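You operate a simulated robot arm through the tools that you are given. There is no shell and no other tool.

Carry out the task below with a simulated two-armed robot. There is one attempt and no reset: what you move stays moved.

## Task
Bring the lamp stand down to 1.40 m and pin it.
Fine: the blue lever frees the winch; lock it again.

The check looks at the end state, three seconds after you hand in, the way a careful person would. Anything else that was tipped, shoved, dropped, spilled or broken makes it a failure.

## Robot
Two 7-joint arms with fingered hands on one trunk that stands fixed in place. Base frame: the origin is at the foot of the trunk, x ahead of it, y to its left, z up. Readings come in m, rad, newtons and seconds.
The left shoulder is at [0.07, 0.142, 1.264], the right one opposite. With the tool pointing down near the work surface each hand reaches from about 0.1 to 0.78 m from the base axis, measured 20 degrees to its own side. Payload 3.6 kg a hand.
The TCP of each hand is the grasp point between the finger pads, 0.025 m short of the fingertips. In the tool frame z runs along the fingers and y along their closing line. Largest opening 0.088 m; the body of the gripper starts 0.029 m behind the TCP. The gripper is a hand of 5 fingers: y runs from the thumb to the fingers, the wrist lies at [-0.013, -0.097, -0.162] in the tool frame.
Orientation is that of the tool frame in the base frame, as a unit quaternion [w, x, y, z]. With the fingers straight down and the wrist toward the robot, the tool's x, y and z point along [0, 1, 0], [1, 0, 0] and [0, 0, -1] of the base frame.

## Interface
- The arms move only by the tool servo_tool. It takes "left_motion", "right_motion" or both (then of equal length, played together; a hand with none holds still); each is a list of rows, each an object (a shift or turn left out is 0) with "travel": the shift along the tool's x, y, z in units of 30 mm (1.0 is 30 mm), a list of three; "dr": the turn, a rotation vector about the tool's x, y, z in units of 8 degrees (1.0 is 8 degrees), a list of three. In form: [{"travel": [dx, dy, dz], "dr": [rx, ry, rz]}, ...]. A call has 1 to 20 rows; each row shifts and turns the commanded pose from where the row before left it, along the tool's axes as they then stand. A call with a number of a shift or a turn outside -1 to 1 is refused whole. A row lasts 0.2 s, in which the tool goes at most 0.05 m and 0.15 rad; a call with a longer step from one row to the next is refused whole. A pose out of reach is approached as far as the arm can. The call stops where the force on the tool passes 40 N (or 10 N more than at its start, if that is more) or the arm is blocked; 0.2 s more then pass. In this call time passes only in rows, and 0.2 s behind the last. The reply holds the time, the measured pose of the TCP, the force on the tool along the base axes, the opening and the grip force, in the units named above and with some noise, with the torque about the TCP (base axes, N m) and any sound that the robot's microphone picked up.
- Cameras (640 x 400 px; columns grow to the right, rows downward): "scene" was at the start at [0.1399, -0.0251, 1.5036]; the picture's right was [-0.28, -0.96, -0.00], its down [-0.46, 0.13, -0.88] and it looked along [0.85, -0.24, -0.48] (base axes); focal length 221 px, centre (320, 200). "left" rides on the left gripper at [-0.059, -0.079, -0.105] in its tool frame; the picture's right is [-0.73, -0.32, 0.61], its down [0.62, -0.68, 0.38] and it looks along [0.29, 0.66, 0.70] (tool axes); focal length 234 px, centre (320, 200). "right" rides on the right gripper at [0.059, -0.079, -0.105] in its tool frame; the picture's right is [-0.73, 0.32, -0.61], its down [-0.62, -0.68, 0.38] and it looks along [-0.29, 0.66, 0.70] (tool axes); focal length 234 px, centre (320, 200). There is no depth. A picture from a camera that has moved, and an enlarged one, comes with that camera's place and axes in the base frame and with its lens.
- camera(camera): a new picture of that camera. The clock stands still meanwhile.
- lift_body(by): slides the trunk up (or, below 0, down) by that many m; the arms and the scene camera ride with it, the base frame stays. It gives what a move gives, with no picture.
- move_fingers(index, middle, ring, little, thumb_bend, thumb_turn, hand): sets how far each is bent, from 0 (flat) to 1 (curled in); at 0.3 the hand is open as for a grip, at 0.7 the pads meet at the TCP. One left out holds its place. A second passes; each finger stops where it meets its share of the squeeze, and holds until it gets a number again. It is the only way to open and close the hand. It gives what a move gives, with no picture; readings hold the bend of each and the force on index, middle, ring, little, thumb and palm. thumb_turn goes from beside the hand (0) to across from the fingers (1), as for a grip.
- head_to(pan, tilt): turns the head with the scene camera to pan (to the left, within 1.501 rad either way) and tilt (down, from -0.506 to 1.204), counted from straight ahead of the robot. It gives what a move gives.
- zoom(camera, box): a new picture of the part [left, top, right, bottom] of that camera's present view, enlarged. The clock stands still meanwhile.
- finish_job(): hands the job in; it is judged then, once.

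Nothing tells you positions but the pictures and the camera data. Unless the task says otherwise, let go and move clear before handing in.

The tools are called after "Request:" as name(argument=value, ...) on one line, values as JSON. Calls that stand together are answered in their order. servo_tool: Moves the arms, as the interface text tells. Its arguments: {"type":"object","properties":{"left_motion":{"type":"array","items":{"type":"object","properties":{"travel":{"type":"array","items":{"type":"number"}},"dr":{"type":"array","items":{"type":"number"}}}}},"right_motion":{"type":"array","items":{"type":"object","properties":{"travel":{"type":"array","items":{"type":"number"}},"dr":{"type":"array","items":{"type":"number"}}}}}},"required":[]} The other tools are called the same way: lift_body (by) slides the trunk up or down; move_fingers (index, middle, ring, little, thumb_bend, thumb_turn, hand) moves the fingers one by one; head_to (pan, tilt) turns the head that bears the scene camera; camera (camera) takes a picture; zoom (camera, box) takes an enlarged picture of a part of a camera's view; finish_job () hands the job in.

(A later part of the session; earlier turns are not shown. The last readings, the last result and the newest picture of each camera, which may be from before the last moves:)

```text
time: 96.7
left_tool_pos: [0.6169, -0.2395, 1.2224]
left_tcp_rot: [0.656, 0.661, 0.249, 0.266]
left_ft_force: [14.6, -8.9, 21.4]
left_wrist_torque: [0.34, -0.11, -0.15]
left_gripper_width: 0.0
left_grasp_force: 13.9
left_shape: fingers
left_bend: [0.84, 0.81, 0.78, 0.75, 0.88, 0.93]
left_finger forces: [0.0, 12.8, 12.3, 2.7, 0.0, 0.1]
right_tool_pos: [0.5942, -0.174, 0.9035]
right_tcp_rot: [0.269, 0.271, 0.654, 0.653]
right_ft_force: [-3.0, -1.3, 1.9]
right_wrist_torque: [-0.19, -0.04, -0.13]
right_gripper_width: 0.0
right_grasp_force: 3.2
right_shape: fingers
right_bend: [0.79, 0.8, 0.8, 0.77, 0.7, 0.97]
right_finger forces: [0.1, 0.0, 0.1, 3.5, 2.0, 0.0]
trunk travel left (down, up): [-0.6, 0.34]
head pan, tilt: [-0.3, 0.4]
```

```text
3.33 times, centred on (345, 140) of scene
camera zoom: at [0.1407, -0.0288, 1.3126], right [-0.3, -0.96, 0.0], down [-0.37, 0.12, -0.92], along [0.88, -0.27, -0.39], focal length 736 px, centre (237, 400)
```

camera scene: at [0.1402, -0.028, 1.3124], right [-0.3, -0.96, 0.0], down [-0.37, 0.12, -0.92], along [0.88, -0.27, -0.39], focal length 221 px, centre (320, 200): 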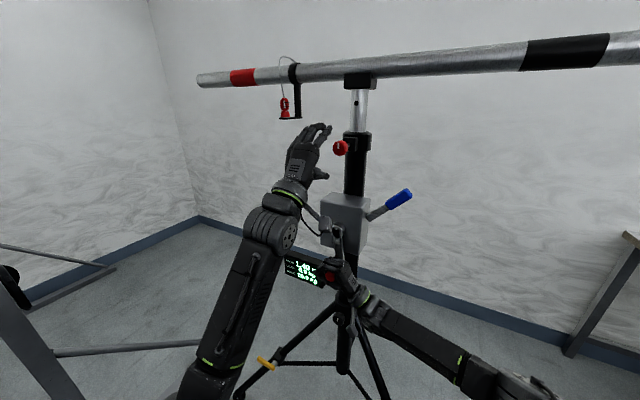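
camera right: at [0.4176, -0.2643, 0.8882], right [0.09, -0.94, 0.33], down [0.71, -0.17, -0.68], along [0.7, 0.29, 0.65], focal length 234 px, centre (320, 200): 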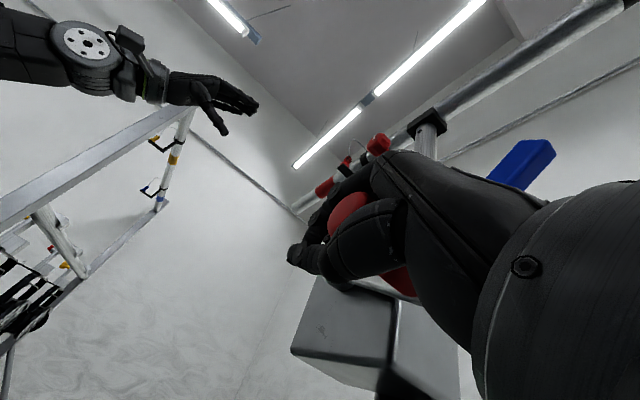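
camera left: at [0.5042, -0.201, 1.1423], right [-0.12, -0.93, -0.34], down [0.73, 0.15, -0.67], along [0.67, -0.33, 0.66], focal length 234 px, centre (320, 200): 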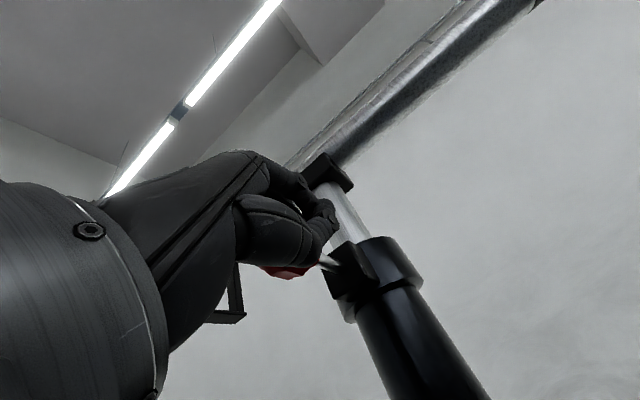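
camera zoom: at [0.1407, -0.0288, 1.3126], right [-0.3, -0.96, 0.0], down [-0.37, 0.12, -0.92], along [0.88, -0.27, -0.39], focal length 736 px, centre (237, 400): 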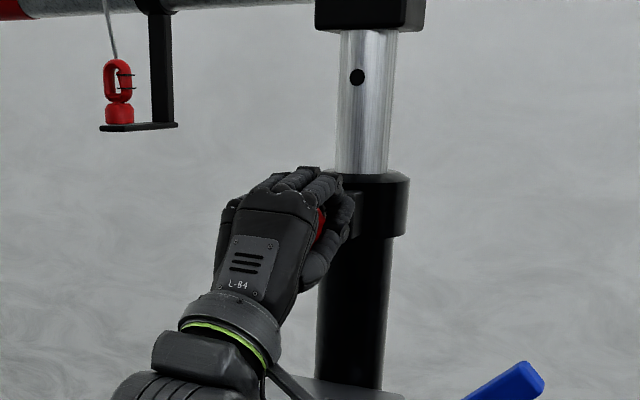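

The thumb slid past the knob, so this grip is poor. I'll open, back off, and instead push the knob in with closed fingertips.

Request:
move_fingers(hand="left", index=0.3, middle=0.3, ring=0.3, little=0.3, thumb_bend=0.3)

Request:
servo_tool(left_motion=[{"travel": [0, 0, -0.8]}, {"travel": [0, 0, -0.8]}, {"travel": [0, 0, -0.8]}])

Request:
camera(camera="left")

Request:
zoom(camera="scene", box=[270, 80, 420, 200])

```text
time: 97.7
left_tool_pos: [0.6168, -0.2397, 1.2221]
left_tcp_rot: [0.656, 0.662, 0.249, 0.264]
left_ft_force: [-0.2, 0.3, 0.5]
left_wrist_torque: [-0.04, 0.03, -0.02]
left_gripper_width: 0.0846
left_grasp_force: 0.1
left_shape: fingers
left_bend: [0.3, 0.3, 0.3, 0.3, 0.3, 0.97]
left_finger forces: [0.1, 0.0, 0.1, 0.0, 0.1, 0.1]
right_tool_pos: [0.5926, -0.1728, 0.9032]
right_tcp_rot: [0.27, 0.272, 0.655, 0.651]
right_ft_force: [-1.3, -3.2, 2.1]
right_wrist_torque: [-0.18, -0.04, -0.03]
right_gripper_width: 0.0
right_grasp_force: 2.9
right_shape: fingers
right_bend: [0.79, 0.8, 0.8, 0.77, 0.7, 0.97]
right_finger forces: [0.1, 0.0, 0.1, 3.6, 2.5, 0.0]
trunk travel left (down, up): [-0.6, 0.34]
head pan, tilt: [-0.3, 0.4]
```

```text
time: 98.5
left_tool_pos: [0.5651, -0.1899, 1.2222]
left_tcp_rot: [0.653, 0.653, 0.271, 0.271]
left_ft_force: [-0.2, 0.1, -0.4]
left_wrist_torque: [-0.03, 0.01, -0.05]
left_gripper_width: 0.0844
left_grasp_force: 0.1
left_shape: fingers
left_bend: [0.3, 0.3, 0.3, 0.3, 0.3, 0.97]
left_finger forces: [0.1, 0.1, 0.0, 0.0, 0.0, 0.0]
left hand out of reach, approached as far as the arm can: row 1
right_tool_pos: [0.5929, -0.1731, 0.903]
right_tcp_rot: [0.27, 0.272, 0.655, 0.651]
right_ft_force: [-2.2, -1.8, 1.5]
right_wrist_torque: [-0.13, -0.09, -0.05]
right_gripper_width: 0.0
right_grasp_force: 3.4
right_shape: fingers
right_bend: [0.79, 0.8, 0.8, 0.77, 0.7, 0.97]
right_finger forces: [0.0, 0.1, 0.0, 3.5, 2.7, 0.0]
trunk travel left (down, up): [-0.6, 0.34]
head pan, tilt: [-0.3, 0.4]
```

```text
taken
camera left: at [0.4494, -0.1561, 1.1429], right [-0.09, -0.94, -0.32], down [0.71, 0.17, -0.68], along [0.7, -0.29, 0.66], focal length 234 px, centre (320, 200)
```

left: 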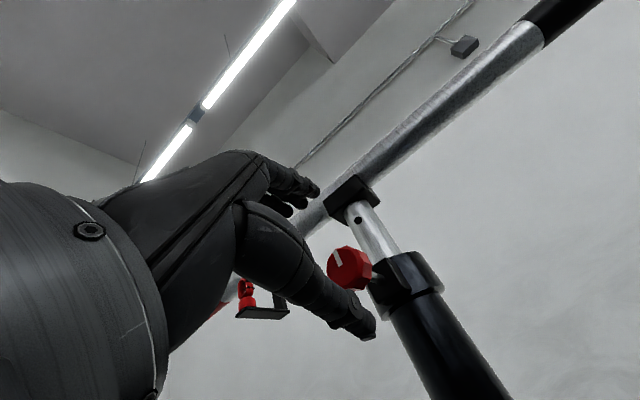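

```text
3.33 times, centred on (345, 140) of scene
camera zoom: at [0.14, -0.028, 1.3125], right [-0.3, -0.96, 0.0], down [-0.37, 0.12, -0.92], along [0.88, -0.27, -0.39], focal length 736 px, centre (237, 400)
```

zoom: 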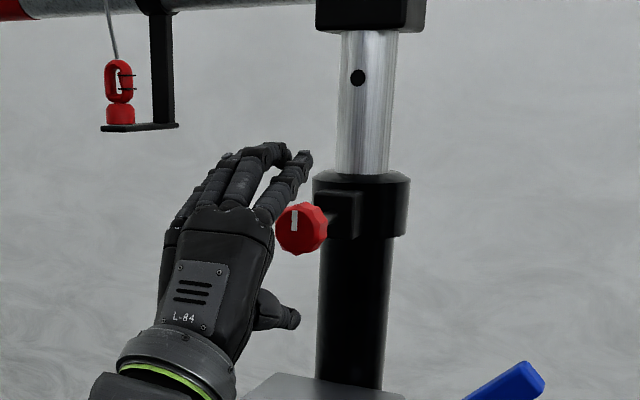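

My sideways shift earlier was the wrong way; the knob is 15 mm toward +x of the tool. Re-aligning on the original line and gripping as the first time.

Request:
servo_tool(left_motion=[{"travel": [0.47, 0.03, 0.2]}, {"travel": [0, 0, 0.7]}, {"travel": [0, 0, 0.7]}, {"travel": [0, 0, 0.6]}])

Request:
camera(camera="left")

```text
time: 99.5
left_tool_pos: [0.6155, -0.224, 1.2241]
left_tcp_rot: [0.655, 0.655, 0.263, 0.269]
left_ft_force: [0.0, -0.1, 0.0]
left_wrist_torque: [0.01, 0.0, -0.02]
left_gripper_width: 0.0846
left_grasp_force: 0.1
left_shape: fingers
left_bend: [0.3, 0.3, 0.3, 0.3, 0.3, 0.97]
left_finger forces: [0.0, 0.0, 0.1, 0.0, 0.1, 0.1]
left hand out of reach, approached as far as the arm can: row 4
right_tool_pos: [0.5932, -0.1729, 0.903]
right_tcp_rot: [0.27, 0.272, 0.654, 0.652]
right_ft_force: [-2.3, -2.6, 1.7]
right_wrist_torque: [-0.16, -0.12, 0.0]
right_gripper_width: 0.0
right_grasp_force: 3.2
right_shape: fingers
right_bend: [0.79, 0.8, 0.8, 0.77, 0.7, 0.97]
right_finger forces: [0.0, 0.1, 0.0, 3.7, 2.9, 0.1]
trunk travel left (down, up): [-0.6, 0.34]
head pan, tilt: [-0.3, 0.4]
```

```text
taken
camera left: at [0.5021, -0.1896, 1.1449], right [-0.09, -0.94, -0.33], down [0.72, 0.16, -0.67], along [0.69, -0.3, 0.66], focal length 234 px, centre (320, 200)
```

left: 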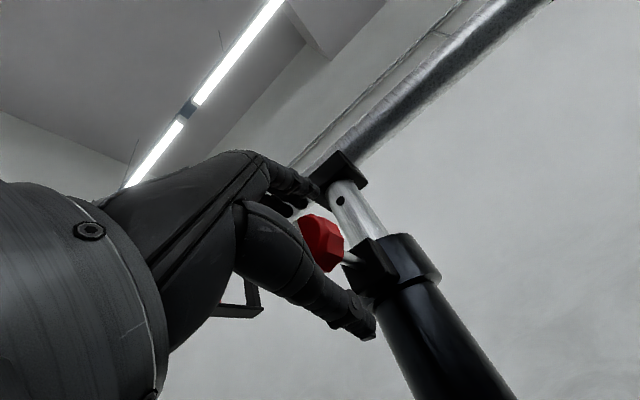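

Request:
move_fingers(hand="left", index=0.75, middle=0.75, ring=0.6, little=0.6, thumb_bend=0.75)

Request:
camera(camera="left")

Request:
zoom(camera="scene", box=[270, 80, 420, 200])

```text
time: 100.5
left_tool_pos: [0.6181, -0.2261, 1.2247]
left_tcp_rot: [0.655, 0.655, 0.263, 0.269]
left_ft_force: [6.7, -5.6, 2.1]
left_wrist_torque: [0.16, 0.02, 0.0]
left_gripper_width: 0.0168
left_grasp_force: 15.4
left_shape: fingers
left_bend: [0.71, 0.65, 0.6, 0.6, 0.61, 0.97]
left_finger forces: [9.1, 8.9, 0.0, 0.0, 13.2, 0.1]
right_tool_pos: [0.5941, -0.1732, 0.9032]
right_tcp_rot: [0.27, 0.271, 0.654, 0.653]
right_ft_force: [-3.7, -0.8, 4.4]
right_wrist_torque: [-0.28, -0.08, -0.1]
right_gripper_width: 0.0
right_grasp_force: 3.5
right_shape: fingers
right_bend: [0.79, 0.8, 0.8, 0.77, 0.7, 0.97]
right_finger forces: [0.0, 0.1, 0.0, 5.8, 1.8, 0.0]
trunk travel left (down, up): [-0.6, 0.34]
head pan, tilt: [-0.3, 0.4]
```

```text
taken
camera left: at [0.5027, -0.1905, 1.1444], right [-0.09, -0.94, -0.33], down [0.72, 0.16, -0.67], along [0.69, -0.3, 0.66], focal length 234 px, centre (320, 200)
```

left: 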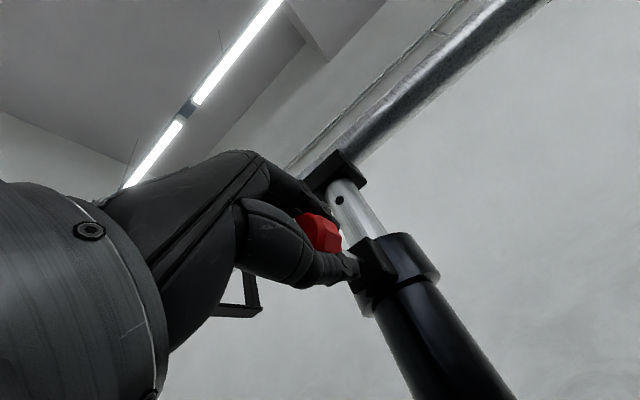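

```text
3.33 times, centred on (345, 140) of scene
camera zoom: at [0.141, -0.0289, 1.3123], right [-0.3, -0.96, 0.0], down [-0.37, 0.12, -0.92], along [0.88, -0.27, -0.39], focal length 736 px, centre (237, 400)
```

zoom: 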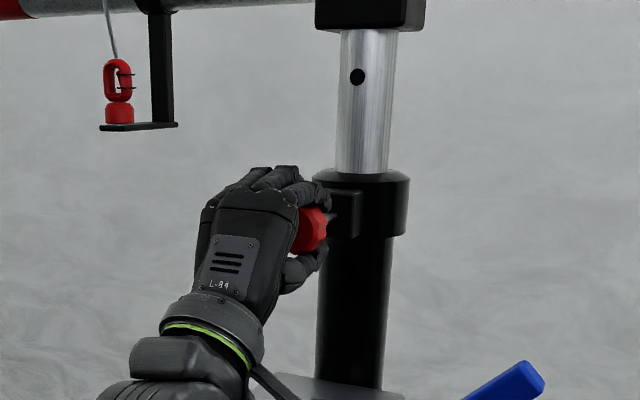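

Good grip now (index, middle, thumb). Pushing the knob gently inward.

Request:
servo_tool(left_motion=[{"travel": [0.03, 0, 0.2]}, {"travel": [0.03, 0, 0.2]}, {"travel": [0.03, 0, 0.2]}])

Request:
camera(camera="left")

Request:
zoom(camera="scene", box=[270, 80, 420, 200])

```text
time: 101.3
left_tool_pos: [0.6348, -0.2405, 1.2244]
left_tcp_rot: [0.653, 0.654, 0.268, 0.271]
left_ft_force: [-6.7, -6.5, 0.8]
left_wrist_torque: [0.17, 0.01, -0.14]
left_gripper_width: 0.0137
left_grasp_force: 13.1
left_shape: fingers
left_bend: [0.74, 0.72, 0.6, 0.6, 0.64, 0.95]
left_finger forces: [9.5, 5.2, 0.0, 0.0, 12.3, 0.0]
right_tool_pos: [0.5918, -0.1757, 0.9035]
right_tcp_rot: [0.27, 0.271, 0.654, 0.653]
right_ft_force: [-1.2, -2.2, 0.2]
right_wrist_torque: [-0.13, -0.1, 0.02]
right_gripper_width: 0.0
right_grasp_force: 2.9
right_shape: fingers
right_bend: [0.79, 0.8, 0.8, 0.77, 0.7, 0.97]
right_finger forces: [0.1, 0.0, 0.0, 3.0, 3.1, 0.0]
trunk travel left (down, up): [-0.6, 0.34]
head pan, tilt: [-0.3, 0.4]
```

```text
taken
camera left: at [0.5188, -0.2064, 1.145], right [-0.09, -0.94, -0.32], down [0.71, 0.17, -0.68], along [0.69, -0.29, 0.66], focal length 234 px, centre (320, 200)
```

left: 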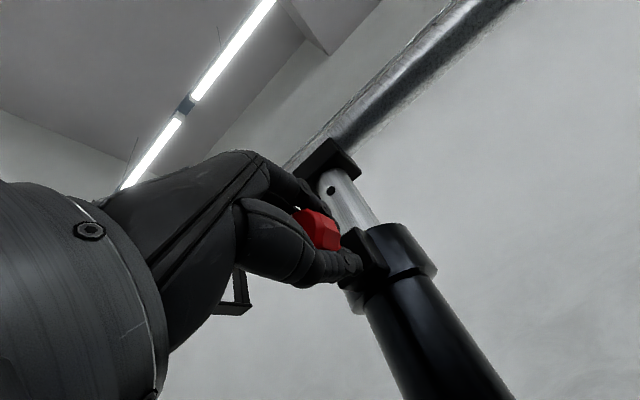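

```text
3.33 times, centred on (345, 140) of scene
camera zoom: at [0.1382, -0.0298, 1.3126], right [-0.3, -0.96, 0.0], down [-0.37, 0.12, -0.92], along [0.88, -0.27, -0.39], focal length 736 px, centre (237, 400)
```

zoom: 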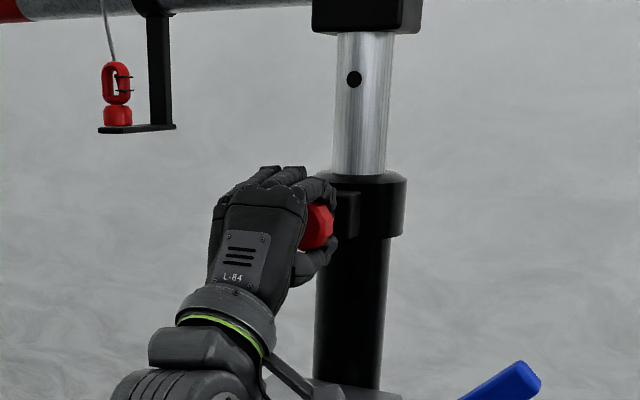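

The knob moved inward with the hand. Continue pushing until it seats.

Request:
servo_tool(left_motion=[{"travel": [-0.08, 0, 0.15]}, {"travel": [-0.05, 0, 0.15]}])

Request:
camera(camera="left")

Request:
zoom(camera="scene", box=[270, 80, 420, 200])

```text
time: 101.9
left_tool_pos: [0.6392, -0.247, 1.2246]
left_tcp_rot: [0.653, 0.653, 0.269, 0.272]
left_ft_force: [-2.2, -1.3, -0.4]
left_wrist_torque: [0.08, 0.02, -0.08]
left_gripper_width: 0.0116
left_grasp_force: 12.1
left_shape: fingers
left_bend: [0.74, 0.72, 0.6, 0.6, 0.65, 0.95]
left_finger forces: [7.5, 4.8, 0.0, 0.1, 11.2, 0.0]
right_tool_pos: [0.5928, -0.1739, 0.9025]
right_tcp_rot: [0.269, 0.271, 0.655, 0.652]
right_ft_force: [-2.5, -4.1, -0.5]
right_wrist_torque: [-0.12, -0.13, -0.03]
right_gripper_width: 0.0
right_grasp_force: 4.2
right_shape: fingers
right_bend: [0.79, 0.8, 0.8, 0.77, 0.7, 0.97]
right_finger forces: [0.1, 0.0, 0.0, 3.7, 4.0, 0.0]
trunk travel left (down, up): [-0.6, 0.34]
head pan, tilt: [-0.3, 0.4]
```

```text
taken
camera left: at [0.5241, -0.2135, 1.1449], right [-0.08, -0.94, -0.32], down [0.71, 0.17, -0.68], along [0.7, -0.29, 0.66], focal length 234 px, centre (320, 200)
```

left: 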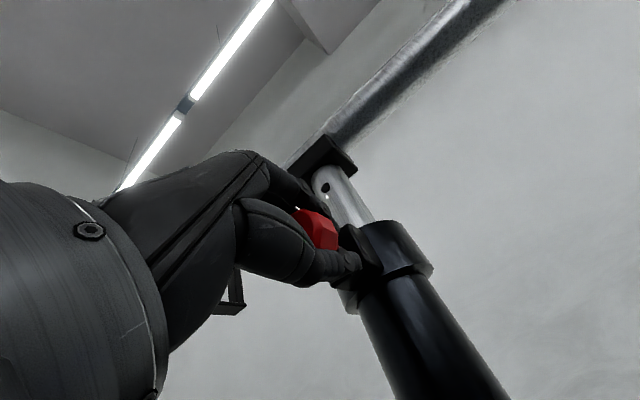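

```text
3.33 times, centred on (345, 140) of scene
camera zoom: at [0.1391, -0.029, 1.3125], right [-0.3, -0.96, 0.0], down [-0.37, 0.12, -0.92], along [0.88, -0.27, -0.39], focal length 736 px, centre (237, 400)
```

zoom: 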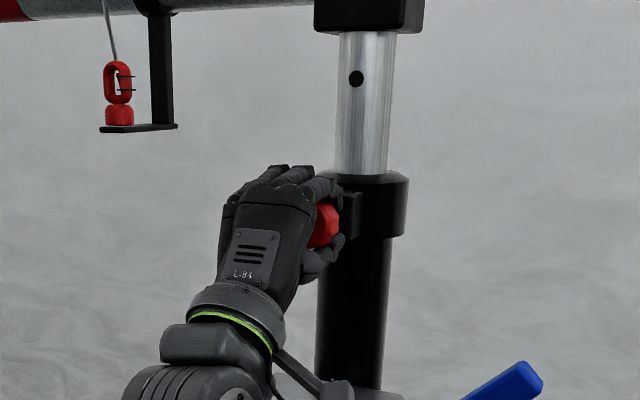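

The knob looks seated against its block. I'll release it and look.

Request:
move_fingers(hand="left", index=0.3, middle=0.3, ring=0.3, little=0.3, thumb_bend=0.3)

Request:
servo_tool(left_motion=[{"travel": [0, 0, -0.8]}, {"travel": [0, 0, -0.8]}, {"travel": [0, 0, -0.8]}, {"travel": [0.3, 0, -0.8]}, {"travel": [0.7, 0, -0.7]}, {"travel": [0.8, 0, -0.6]}, {"travel": [0.9, 0, -0.5]}])

Request:
camera(camera="left")

Request:
zoom(camera="scene", box=[300, 110, 400, 190])

Request:
zoom(camera="scene", box=[250, 160, 420, 290])

```text
time: 102.9
left_tool_pos: [0.6399, -0.247, 1.2232]
left_tcp_rot: [0.653, 0.653, 0.27, 0.272]
left_ft_force: [-0.1, 0.6, 0.9]
left_wrist_torque: [0.0, 0.01, -0.01]
left_gripper_width: 0.0844
left_grasp_force: 0.0
left_shape: fingers
left_bend: [0.3, 0.3, 0.3, 0.3, 0.3, 0.97]
left_finger forces: [0.0, 0.0, 0.1, 0.1, 0.0, 0.1]
right_tool_pos: [0.5935, -0.1732, 0.9028]
right_tcp_rot: [0.27, 0.272, 0.655, 0.652]
right_ft_force: [-2.8, -3.1, 1.0]
right_wrist_torque: [-0.16, -0.12, -0.01]
right_gripper_width: 0.0001
right_grasp_force: 3.7
right_shape: fingers
right_bend: [0.79, 0.8, 0.8, 0.77, 0.7, 0.97]
right_finger forces: [0.1, 0.1, 0.0, 4.1, 3.4, 0.1]
trunk travel left (down, up): [-0.6, 0.34]
head pan, tilt: [-0.3, 0.4]
```

```text
time: 104.5
left_tool_pos: [0.5913, -0.0837, 1.2241]
left_tcp_rot: [0.654, 0.653, 0.269, 0.27]
left_ft_force: [-0.6, -1.5, 0.2]
left_wrist_torque: [-0.01, 0.0, 0.01]
left_gripper_width: 0.0844
left_grasp_force: 0.1
left_shape: fingers
left_bend: [0.3, 0.3, 0.3, 0.3, 0.3, 0.97]
left_finger forces: [0.0, 0.0, 0.0, 0.0, 0.0, 0.0]
left hand out of reach, approached as far as the arm can: row 2
right_tool_pos: [0.5945, -0.1725, 0.9025]
right_tcp_rot: [0.27, 0.272, 0.655, 0.651]
right_ft_force: [-1.8, -3.3, 1.2]
right_wrist_torque: [-0.21, -0.12, 0.02]
right_gripper_width: 0.0001
right_grasp_force: 4.1
right_shape: fingers
right_bend: [0.79, 0.8, 0.8, 0.77, 0.7, 0.97]
right_finger forces: [0.0, 0.1, 0.0, 4.5, 3.5, 0.0]
trunk travel left (down, up): [-0.6, 0.34]
head pan, tilt: [-0.3, 0.4]
```

```text
taken
camera left: at [0.4768, -0.049, 1.1444], right [-0.08, -0.94, -0.32], down [0.71, 0.17, -0.68], along [0.7, -0.29, 0.66], focal length 234 px, centre (320, 200)
```

left: 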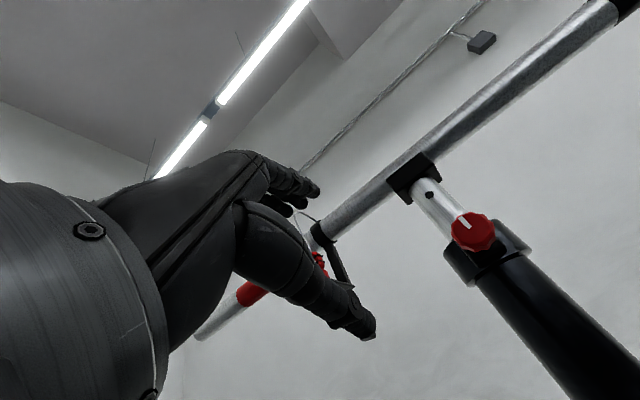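

```text
5.00 times, centred on (350, 150) of scene
camera zoom: at [0.1403, -0.0273, 1.3124], right [-0.3, -0.96, 0.0], down [-0.37, 0.12, -0.92], along [0.88, -0.27, -0.39], focal length 1104 px, centre (170, 450)
```

zoom: 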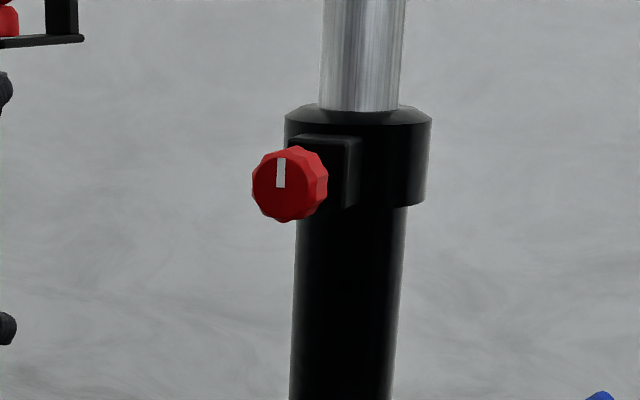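

```text
3.08 times, centred on (335, 225) of scene
camera zoom: at [0.1403, -0.0273, 1.3124], right [-0.3, -0.96, 0.0], down [-0.37, 0.12, -0.92], along [0.88, -0.27, -0.39], focal length 679 px, centre (274, 123)
```

zoom: 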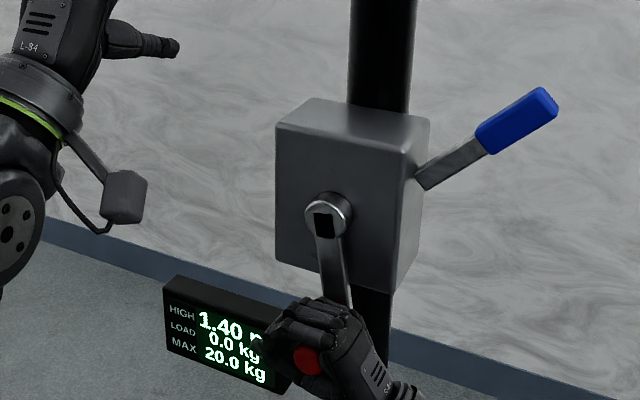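

Request:
zoom(camera="left", box=[420, 180, 540, 290])

Request:
zoom(camera="scene", box=[320, 130, 380, 170])

Request:
camera(camera="right")

```text
3.64 times, centred on (480, 235) of left
camera zoom: at [0.4768, -0.049, 1.1444], right [-0.08, -0.94, -0.32], down [0.71, 0.17, -0.68], along [0.7, -0.29, 0.66], focal length 852 px, centre (-262, 73)
```

zoom: 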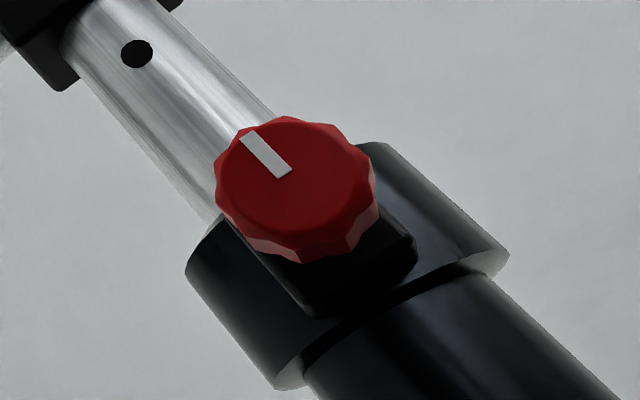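

```text
10.00 times, centred on (350, 150) of scene
camera zoom: at [0.1403, -0.0273, 1.3124], right [-0.3, -0.96, 0.0], down [-0.37, 0.12, -0.92], along [0.88, -0.27, -0.39], focal length 2208 px, centre (20, 700)
```

zoom: 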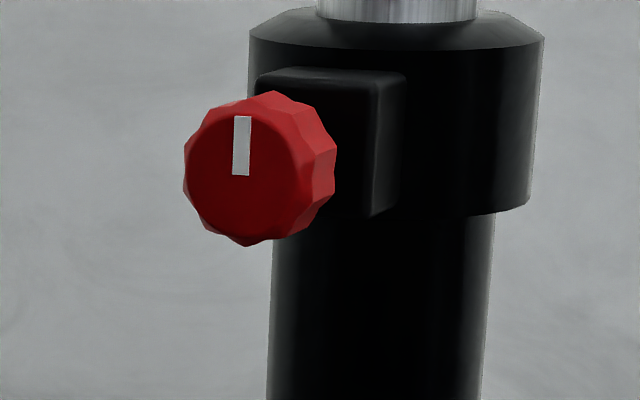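

```text
taken
camera right: at [0.4771, -0.206, 0.8232], right [0.09, -0.94, 0.33], down [0.71, -0.17, -0.68], along [0.7, 0.29, 0.65], focal length 234 px, centre (320, 200)
```

right: 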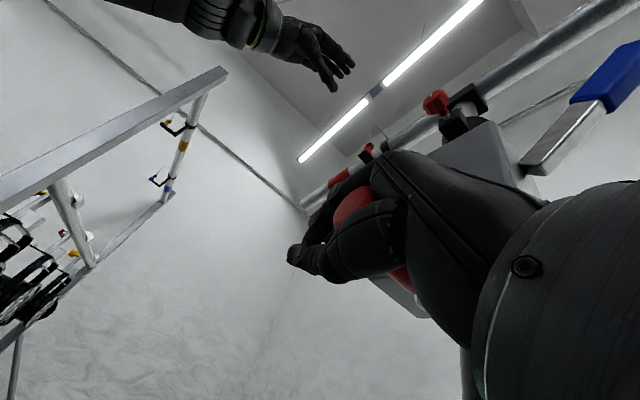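

Request:
zoom(camera="right", box=[410, 80, 500, 140])

Request:
head_to(pan=-0.4, tilt=0.351)

Request:
zoom(camera="scene", box=[280, 120, 380, 190])

```text
6.67 times, centred on (455, 110) of right
camera zoom: at [0.4771, -0.206, 0.8232], right [0.09, -0.94, 0.33], down [0.71, -0.17, -0.68], along [0.7, 0.29, 0.65], focal length 1561 px, centre (-580, 800)
```

zoom: 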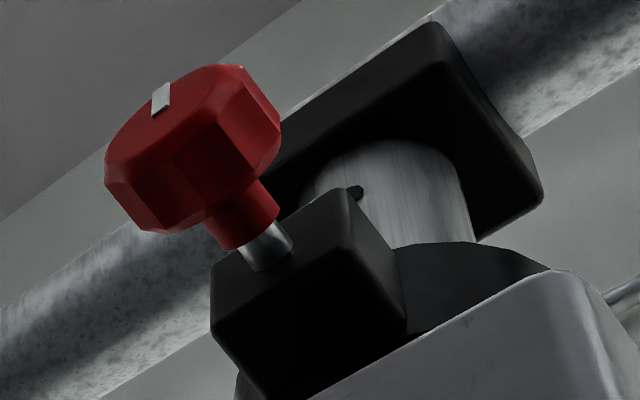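

```text
time: 105.2
left_tool_pos: [0.5927, -0.083, 1.2236]
left_tcp_rot: [0.654, 0.653, 0.269, 0.271]
left_ft_force: [-0.2, 0.1, -0.7]
left_wrist_torque: [0.03, 0.03, 0.03]
left_gripper_width: 0.0846
left_grasp_force: 0.1
left_shape: fingers
left_bend: [0.3, 0.3, 0.3, 0.3, 0.3, 0.97]
left_finger forces: [0.1, 0.0, 0.0, 0.0, 0.0, 0.1]
right_tool_pos: [0.5926, -0.1726, 0.9018]
right_tcp_rot: [0.27, 0.272, 0.655, 0.652]
right_ft_force: [-2.1, -2.8, 1.7]
right_wrist_torque: [-0.21, -0.09, -0.02]
right_gripper_width: 0.0
right_grasp_force: 3.7
right_shape: fingers
right_bend: [0.79, 0.8, 0.8, 0.77, 0.7, 0.97]
right_finger forces: [0.1, 0.0, 0.0, 4.6, 3.4, 0.0]
trunk travel left (down, up): [-0.6, 0.34]
head pan, tilt: [-0.4, 0.351]
```

```text
5.71 times, centred on (330, 155) of scene
camera zoom: at [0.1374, -0.0366, 1.3169], right [-0.39, -0.92, 0.0], down [-0.32, 0.13, -0.94], along [0.87, -0.36, -0.34], focal length 1261 px, centre (263, 457)
```

zoom: 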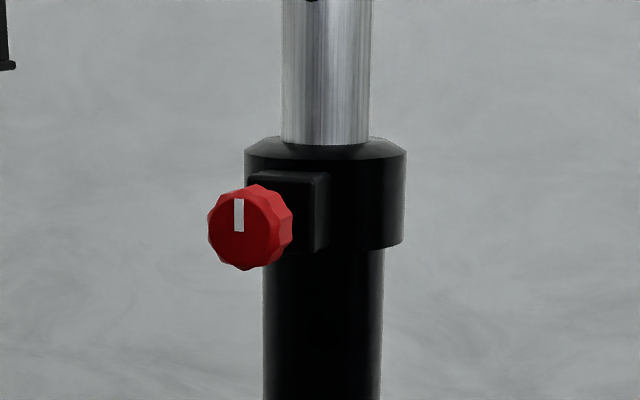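

The right-hand camera shows about 1 cm of bare pin still outside, so it isn't seated yet — it's resting on the tube. I'll compare hole alignment with the original picture using the same view.

Request:
zoom(camera="scene", box=[180, 0, 400, 140])

Request:
zoom(camera="scene", box=[310, 80, 350, 140])

```text
2.86 times, centred on (290, 70) of scene
camera zoom: at [0.1374, -0.0366, 1.3169], right [-0.39, -0.92, 0.0], down [-0.32, 0.13, -0.94], along [0.87, -0.36, -0.34], focal length 631 px, centre (406, 571)
```

zoom: 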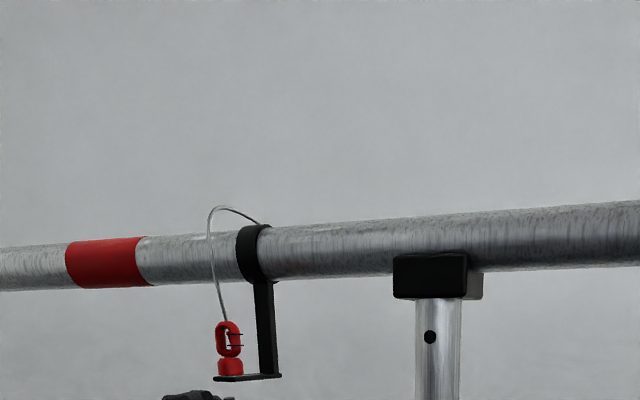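

```text
6.67 times, centred on (330, 110) of scene
camera zoom: at [0.1374, -0.0366, 1.3169], right [-0.39, -0.92, 0.0], down [-0.32, 0.13, -0.94], along [0.87, -0.36, -0.34], focal length 1472 px, centre (253, 800)
```

zoom: 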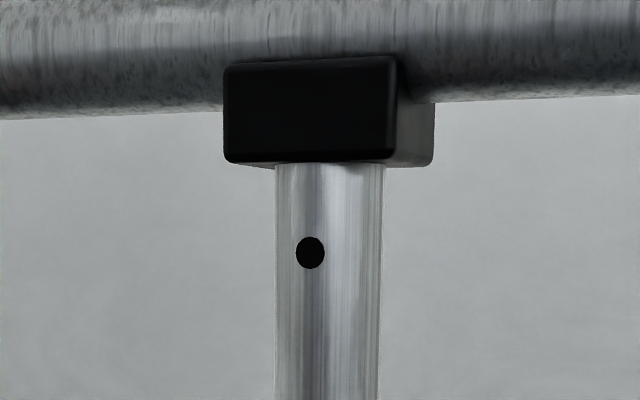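

By this view the hole is up to ~3 mm lower than at the original pinned position. I'll make a closed-fingertip pusher with the left hand, press the knob lightly, and sweep the crank a little to let the pin find the hole.

Request:
move_fingers(hand="left", index=0.7, middle=0.7, ring=0.7, little=0.7, thumb_bend=0.7)

Request:
servo_tool(left_motion=[{"travel": [-0.9, 0, 0.4]}, {"travel": [-0.9, 0, 0.4]}, {"travel": [-0.9, 0, 0.4]}, {"travel": [0, 0, 0.5]}, {"travel": [0, 0, 0.5]}])

Request:
camera(camera="left")

Request:
zoom(camera="right", box=[380, 70, 500, 150])

Request:
zoom(camera="scene", box=[270, 110, 390, 200])

```text
time: 106.2
left_tool_pos: [0.5921, -0.0837, 1.224]
left_tcp_rot: [0.653, 0.653, 0.27, 0.271]
left_ft_force: [-0.1, 1.2, -0.1]
left_wrist_torque: [0.0, 0.0, 0.0]
left_gripper_width: 0.0
left_grasp_force: 0.1
left_shape: fingers
left_bend: [0.7, 0.7, 0.7, 0.7, 0.7, 0.97]
left_finger forces: [0.1, 0.0, 0.0, 0.1, 0.0, 0.0]
right_tool_pos: [0.593, -0.1725, 0.9033]
right_tcp_rot: [0.27, 0.271, 0.655, 0.652]
right_ft_force: [-2.4, -2.0, 1.7]
right_wrist_torque: [-0.16, -0.09, 0.03]
right_gripper_width: 0.0
right_grasp_force: 4.1
right_shape: fingers
right_bend: [0.79, 0.8, 0.8, 0.77, 0.7, 0.97]
right_finger forces: [0.0, 0.1, 0.1, 4.6, 3.5, 0.0]
trunk travel left (down, up): [-0.6, 0.34]
head pan, tilt: [-0.4, 0.351]
```

```text
time: 107.4
left_tool_pos: [0.5813, -0.1885, 1.2235]
left_tcp_rot: [0.653, 0.653, 0.27, 0.271]
left_ft_force: [-0.3, 0.2, 0.0]
left_wrist_torque: [-0.01, 0.01, -0.01]
left_gripper_width: 0.0
left_grasp_force: 0.0
left_shape: fingers
left_bend: [0.7, 0.7, 0.7, 0.7, 0.7, 0.97]
left_finger forces: [0.0, 0.0, 0.1, 0.0, 0.0, 0.0]
right_tool_pos: [0.5943, -0.1727, 0.9021]
right_tcp_rot: [0.271, 0.272, 0.654, 0.652]
right_ft_force: [-2.2, -3.0, 1.6]
right_wrist_torque: [-0.23, -0.1, 0.01]
right_gripper_width: 0.0
right_grasp_force: 4.5
right_shape: fingers
right_bend: [0.79, 0.8, 0.8, 0.77, 0.7, 0.97]
right_finger forces: [0.0, 0.0, 0.1, 4.6, 3.6, 0.0]
trunk travel left (down, up): [-0.6, 0.34]
head pan, tilt: [-0.4, 0.351]
```

```text
taken
camera left: at [0.4659, -0.1552, 1.1444], right [-0.08, -0.94, -0.32], down [0.71, 0.17, -0.68], along [0.7, -0.29, 0.66], focal length 234 px, centre (320, 200)
```

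left: 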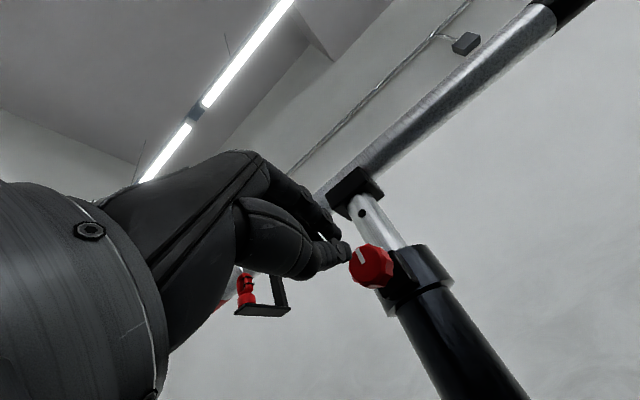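

```text
5.00 times, centred on (440, 110) of right
camera zoom: at [0.477, -0.2061, 0.8232], right [0.09, -0.94, 0.32], down [0.71, -0.17, -0.68], along [0.7, 0.29, 0.65], focal length 1171 px, centre (-280, 650)
```

zoom: 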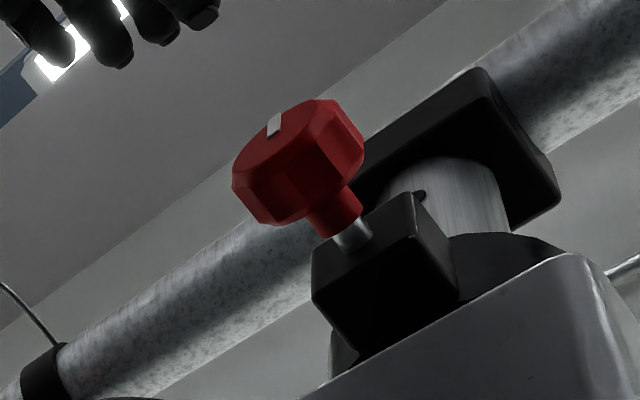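

```text
4.44 times, centred on (330, 155) of scene
camera zoom: at [0.1374, -0.0368, 1.317], right [-0.39, -0.92, 0.0], down [-0.32, 0.13, -0.94], along [0.87, -0.37, -0.34], focal length 981 px, centre (276, 400)
```

zoom: 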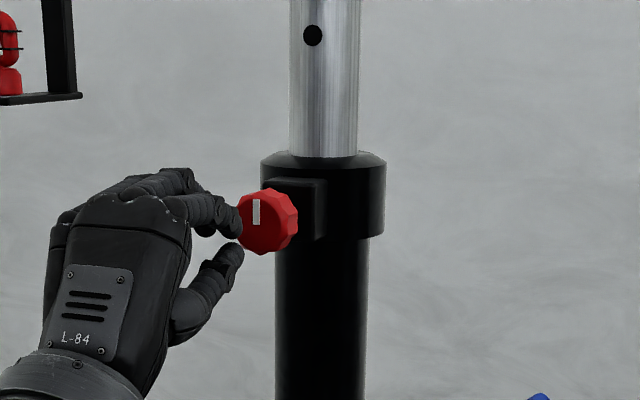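

Well aligned. Advancing the fingertips to the knob.

Request:
servo_tool(left_motion=[{"travel": [0, -0.08, 0.5]}, {"travel": [0, 0, 0.5]}, {"travel": [0, 0, 0.3]}, {"travel": [0, 0, 0.2]}])

Request:
camera(camera="left")

Request:
zoom(camera="right", box=[380, 70, 500, 150])

```text
time: 108.4
left_tool_pos: [0.6127, -0.2179, 1.2225]
left_tcp_rot: [0.653, 0.654, 0.269, 0.271]
left_ft_force: [0.6, 1.0, -0.2]
left_wrist_torque: [-0.01, 0.0, -0.02]
left_gripper_width: 0.0
left_grasp_force: 0.2
left_shape: fingers
left_bend: [0.7, 0.7, 0.7, 0.7, 0.7, 0.98]
left_finger forces: [0.0, 0.0, 0.0, 0.0, 0.8, 0.0]
right_tool_pos: [0.5936, -0.1715, 0.9023]
right_tcp_rot: [0.27, 0.271, 0.654, 0.652]
right_ft_force: [-2.9, -2.5, 1.1]
right_wrist_torque: [-0.19, -0.08, 0.0]
right_gripper_width: 0.0
right_grasp_force: 4.4
right_shape: fingers
right_bend: [0.79, 0.8, 0.8, 0.77, 0.7, 0.97]
right_finger forces: [0.1, 0.0, 0.0, 4.7, 3.7, 0.0]
trunk travel left (down, up): [-0.6, 0.34]
head pan, tilt: [-0.4, 0.351]
```

```text
taken
camera left: at [0.4972, -0.1849, 1.1428], right [-0.09, -0.94, -0.32], down [0.71, 0.17, -0.68], along [0.69, -0.29, 0.66], focal length 234 px, centre (320, 200)
```

left: 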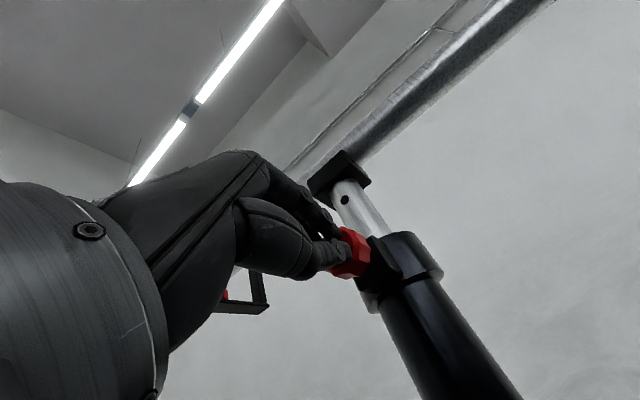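

```text
5.00 times, centred on (440, 110) of right
camera zoom: at [0.4769, -0.206, 0.8233], right [0.09, -0.94, 0.33], down [0.71, -0.17, -0.68], along [0.7, 0.29, 0.65], focal length 1171 px, centre (-280, 650)
```

zoom: 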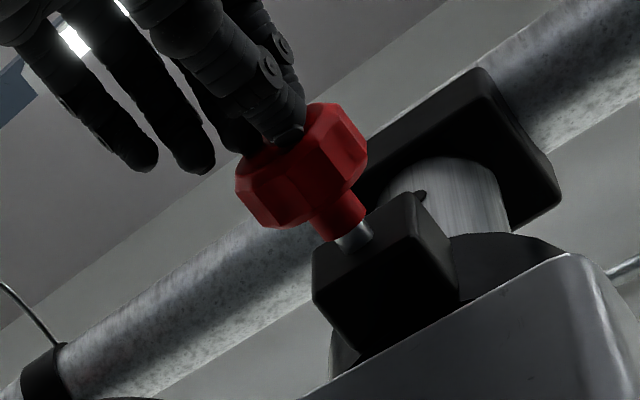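

Contact made and the bare pin length is shrinking a little. Push on in small steps.

Request:
servo_tool(left_motion=[{"travel": [0, 0, 0.15]}, {"travel": [0, 0, 0.15]}, {"travel": [0, 0, 0.15]}])

Request:
zoom(camera="right", box=[380, 70, 500, 150])

Request:
camera(camera="left")

```text
time: 109.2
left_tool_pos: [0.6161, -0.2245, 1.2186]
left_tcp_rot: [0.645, 0.661, 0.275, 0.268]
left_ft_force: [-0.6, -0.3, 0.0]
left_wrist_torque: [0.0, -0.01, -0.02]
left_gripper_width: 0.0001
left_grasp_force: 0.8
left_shape: fingers
left_bend: [0.7, 0.7, 0.7, 0.7, 0.7, 0.97]
left_finger forces: [0.9, 0.1, 0.0, 0.0, 0.1, 0.1]
left hand out of reach, approached as far as the arm can: row 1, 2, 3
right_tool_pos: [0.5924, -0.173, 0.9024]
right_tcp_rot: [0.27, 0.272, 0.655, 0.652]
right_ft_force: [-1.9, -2.8, 0.5]
right_wrist_torque: [-0.16, -0.11, 0.0]
right_gripper_width: 0.0001
right_grasp_force: 3.5
right_shape: fingers
right_bend: [0.79, 0.8, 0.8, 0.77, 0.7, 0.97]
right_finger forces: [0.0, 0.1, 0.0, 4.7, 3.8, 0.1]
trunk travel left (down, up): [-0.6, 0.34]
head pan, tilt: [-0.4, 0.351]
```

```text
5.00 times, centred on (440, 110) of right
camera zoom: at [0.4769, -0.206, 0.8233], right [0.09, -0.94, 0.33], down [0.71, -0.17, -0.68], along [0.7, 0.29, 0.65], focal length 1171 px, centre (-280, 650)
```

zoom: 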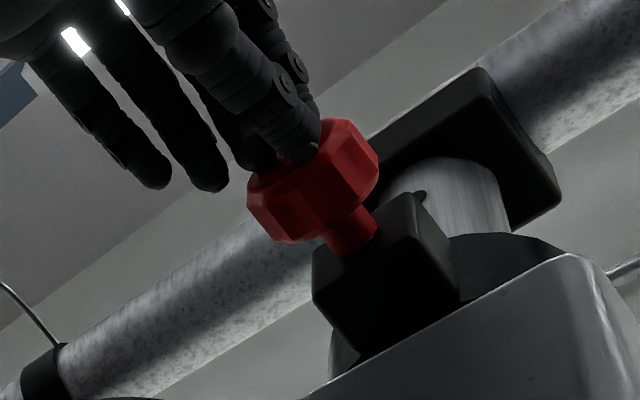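

```text
taken
camera left: at [0.4994, -0.189, 1.1425], right [-0.09, -0.94, -0.34], down [0.7, 0.18, -0.69], along [0.71, -0.3, 0.64], focal length 234 px, centre (320, 200)
```

left: 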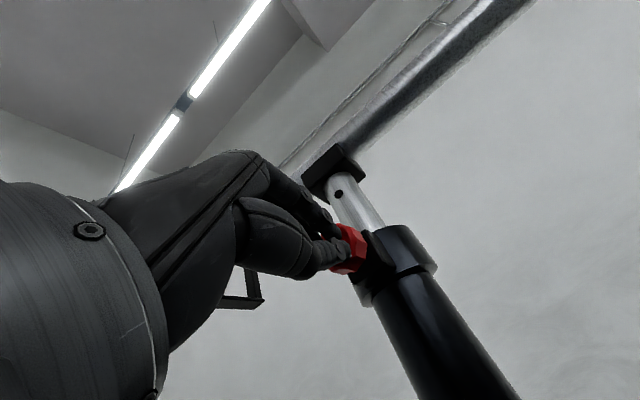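

The red stem now sits flush against the block: the pin is home. Withdrawing the left hand carefully.

Request:
servo_tool(left_motion=[{"travel": [0, 0, -0.7]}, {"travel": [0, 0, -0.8]}, {"travel": [0, 0, -0.8]}, {"travel": [0.3, 0, -0.8]}, {"travel": [0.7, 0, -0.7]}, {"travel": [0.8, 0, -0.6]}, {"travel": [0.9, 0, -0.5]}, {"travel": [0.9, 0, -0.5]}, {"travel": [0.9, 0, -0.5]}, {"travel": [0.9, 0, -0.5]}])

Request:
zoom(camera="right", box=[380, 70, 500, 150])

Request:
zoom(camera="scene", box=[280, 120, 380, 190])

Request:
camera(camera="scene")

```text
time: 111.4
left_tool_pos: [0.6002, 0.0256, 1.2212]
left_tcp_rot: [0.653, 0.653, 0.27, 0.271]
left_ft_force: [-0.4, -0.1, -0.7]
left_wrist_torque: [0.0, -0.02, -0.01]
left_gripper_width: 0.0001
left_grasp_force: 0.0
left_shape: fingers
left_bend: [0.7, 0.7, 0.7, 0.7, 0.7, 0.97]
left_finger forces: [0.1, 0.1, 0.0, 0.1, 0.0, 0.1]
right_tool_pos: [0.5925, -0.1718, 0.9026]
right_tcp_rot: [0.27, 0.271, 0.655, 0.652]
right_ft_force: [-2.2, -2.6, 2.4]
right_wrist_torque: [-0.22, -0.12, 0.01]
right_gripper_width: 0.0
right_grasp_force: 4.4
right_shape: fingers
right_bend: [0.79, 0.8, 0.8, 0.77, 0.7, 0.97]
right_finger forces: [0.0, 0.0, 0.1, 5.1, 3.5, 0.0]
trunk travel left (down, up): [-0.6, 0.34]
head pan, tilt: [-0.4, 0.351]
```

```text
5.00 times, centred on (440, 110) of right
camera zoom: at [0.477, -0.206, 0.8232], right [0.09, -0.94, 0.33], down [0.71, -0.17, -0.68], along [0.7, 0.29, 0.65], focal length 1171 px, centre (-280, 650)
```

zoom: 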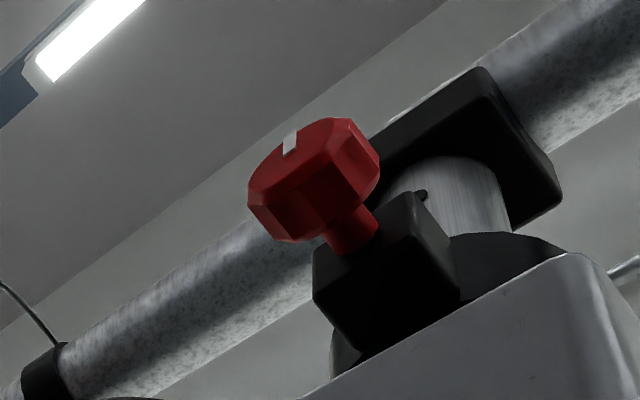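

```text
5.71 times, centred on (330, 155) of scene
camera zoom: at [0.1374, -0.0362, 1.3169], right [-0.39, -0.92, 0.0], down [-0.32, 0.13, -0.94], along [0.87, -0.37, -0.34], focal length 1261 px, centre (263, 457)
```

zoom: 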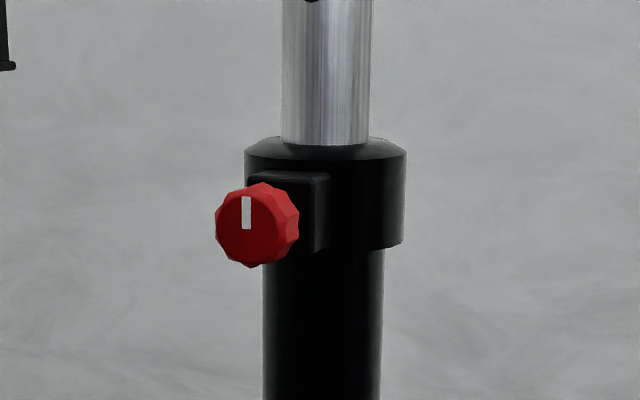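

```text
taken
camera scene: at [0.1374, -0.0362, 1.3169], right [-0.39, -0.92, 0.0], down [-0.32, 0.13, -0.94], along [0.87, -0.37, -0.34], focal length 221 px, centre (320, 200)
```

scene: 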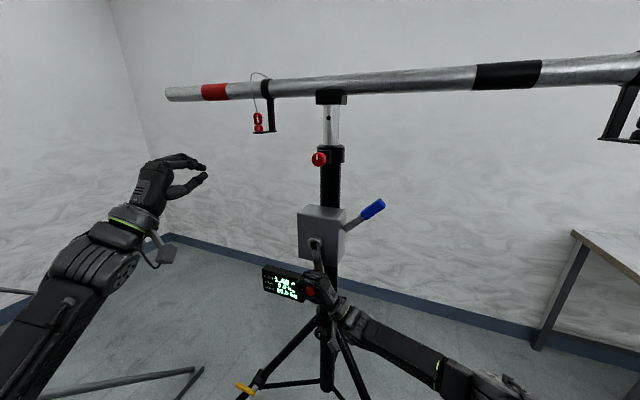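

The knob matches its original seated position exactly. A gentle check that the pin really blocks the mast: nudge the crank slightly in the lowering direction and read the force.

Request:
servo_tool(right_motion=[{"travel": [0, 0.03, -0.3]}, {"travel": [0, 0.05, -0.3]}])

Request:
zoom(camera="scene", box=[310, 80, 350, 140])

Request:
zoom(camera="scene", box=[250, 190, 400, 310])

```text
time: 112.0
left_tool_pos: [0.6018, 0.0248, 1.2213]
left_tcp_rot: [0.654, 0.653, 0.27, 0.271]
left_ft_force: [-0.2, 0.2, 0.1]
left_wrist_torque: [0.0, 0.0, 0.01]
left_gripper_width: 0.0
left_grasp_force: 0.1
left_shape: fingers
left_bend: [0.7, 0.7, 0.7, 0.7, 0.7, 0.97]
left_finger forces: [0.0, 0.0, 0.0, 0.0, 0.1, 0.0]
right_tool_pos: [0.5812, -0.1835, 0.9042]
right_tcp_rot: [0.269, 0.271, 0.655, 0.652]
right_ft_force: [0.4, 1.3, 1.7]
right_wrist_torque: [-0.11, -0.02, 0.05]
right_gripper_width: 0.0001
right_grasp_force: 1.7
right_shape: fingers
right_bend: [0.79, 0.8, 0.8, 0.77, 0.7, 0.97]
right_finger forces: [0.1, 0.0, 0.0, 2.5, 0.5, 0.1]
trunk travel left (down, up): [-0.6, 0.34]
head pan, tilt: [-0.4, 0.351]
```

```text
6.67 times, centred on (330, 110) of scene
camera zoom: at [0.1384, -0.0356, 1.3169], right [-0.39, -0.92, 0.0], down [-0.32, 0.13, -0.94], along [0.87, -0.37, -0.34], focal length 1472 px, centre (253, 800)
```

zoom: 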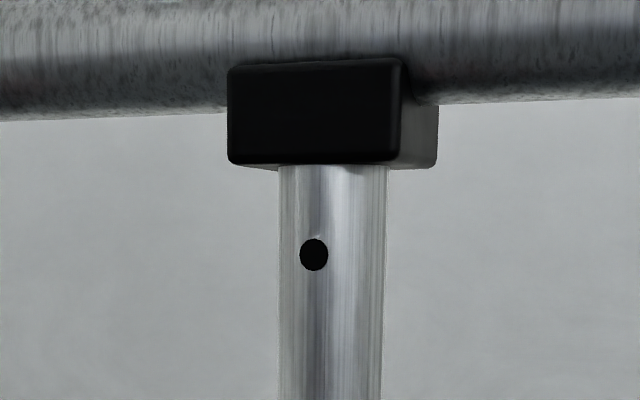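

```text
3.33 times, centred on (325, 250) of scene
camera zoom: at [0.1384, -0.0356, 1.3169], right [-0.39, -0.92, 0.0], down [-0.32, 0.13, -0.94], along [0.87, -0.37, -0.34], focal length 736 px, centre (303, 33)
```

zoom: 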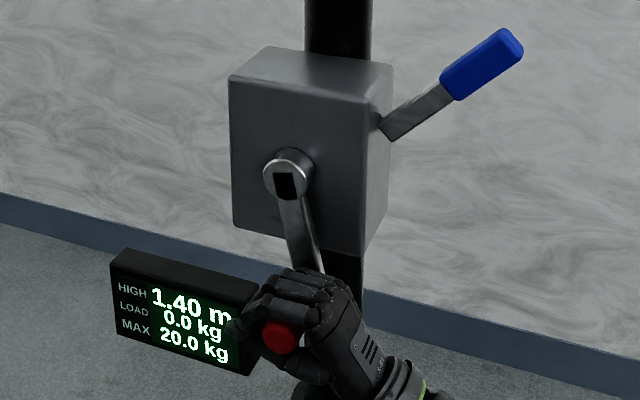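

Request:
servo_tool(right_motion=[{"travel": [0, 0.07, -0.3]}, {"travel": [0, 0.08, -0.25]}])

Request:
zoom(camera="scene", box=[310, 80, 350, 140])

Request:
zoom(camera="scene", box=[250, 190, 400, 310])

```text
time: 112.6
left_tool_pos: [0.6057, 0.0284, 1.2189]
left_tcp_rot: [0.654, 0.653, 0.272, 0.27]
left_ft_force: [-0.3, -0.7, 0.4]
left_wrist_torque: [-0.02, 0.02, 0.04]
left_gripper_width: 0.0001
left_grasp_force: 0.1
left_shape: fingers
left_bend: [0.7, 0.7, 0.7, 0.7, 0.7, 0.97]
left_finger forces: [0.1, 0.1, 0.1, 0.0, 0.1, 0.0]
right_tool_pos: [0.5727, -0.1929, 0.9069]
right_tcp_rot: [0.268, 0.272, 0.657, 0.65]
right_ft_force: [16.1, 17.7, -5.1]
right_wrist_torque: [0.03, -0.21, 0.41]
right_gripper_width: 0.0
right_grasp_force: 11.1
right_shape: fingers
right_bend: [0.79, 0.8, 0.79, 0.76, 0.69, 0.97]
right_finger forces: [0.1, 0.0, 3.6, 10.7, 8.7, 0.0]
trunk travel left (down, up): [-0.6, 0.34]
head pan, tilt: [-0.4, 0.351]
```

```text
6.67 times, centred on (330, 110) of scene
camera zoom: at [0.1429, -0.0317, 1.3164], right [-0.39, -0.92, 0.0], down [-0.32, 0.13, -0.94], along [0.86, -0.36, -0.35], focal length 1472 px, centre (253, 800)
```

zoom: 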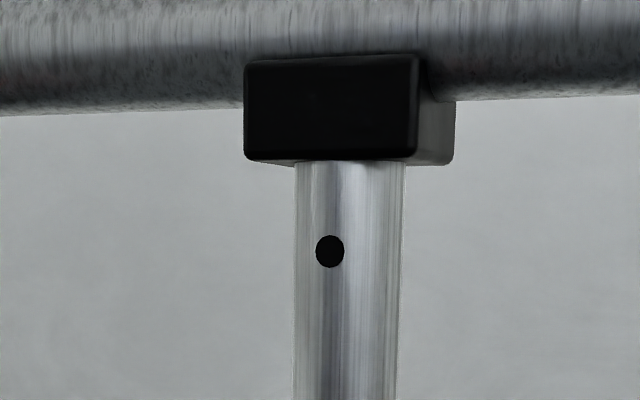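

```text
3.33 times, centred on (325, 250) of scene
camera zoom: at [0.1429, -0.0317, 1.3164], right [-0.39, -0.92, 0.0], down [-0.32, 0.13, -0.94], along [0.86, -0.36, -0.35], focal length 736 px, centre (303, 33)
```

zoom: 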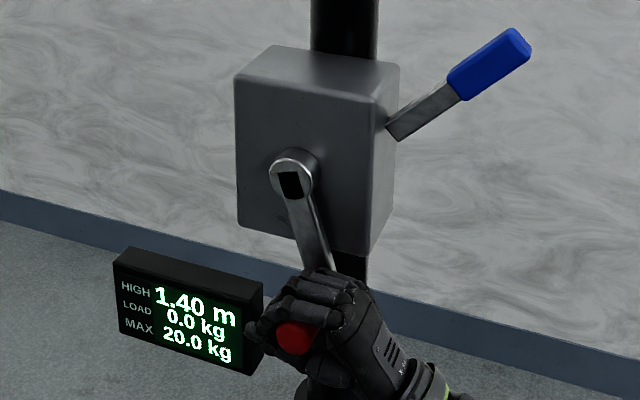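

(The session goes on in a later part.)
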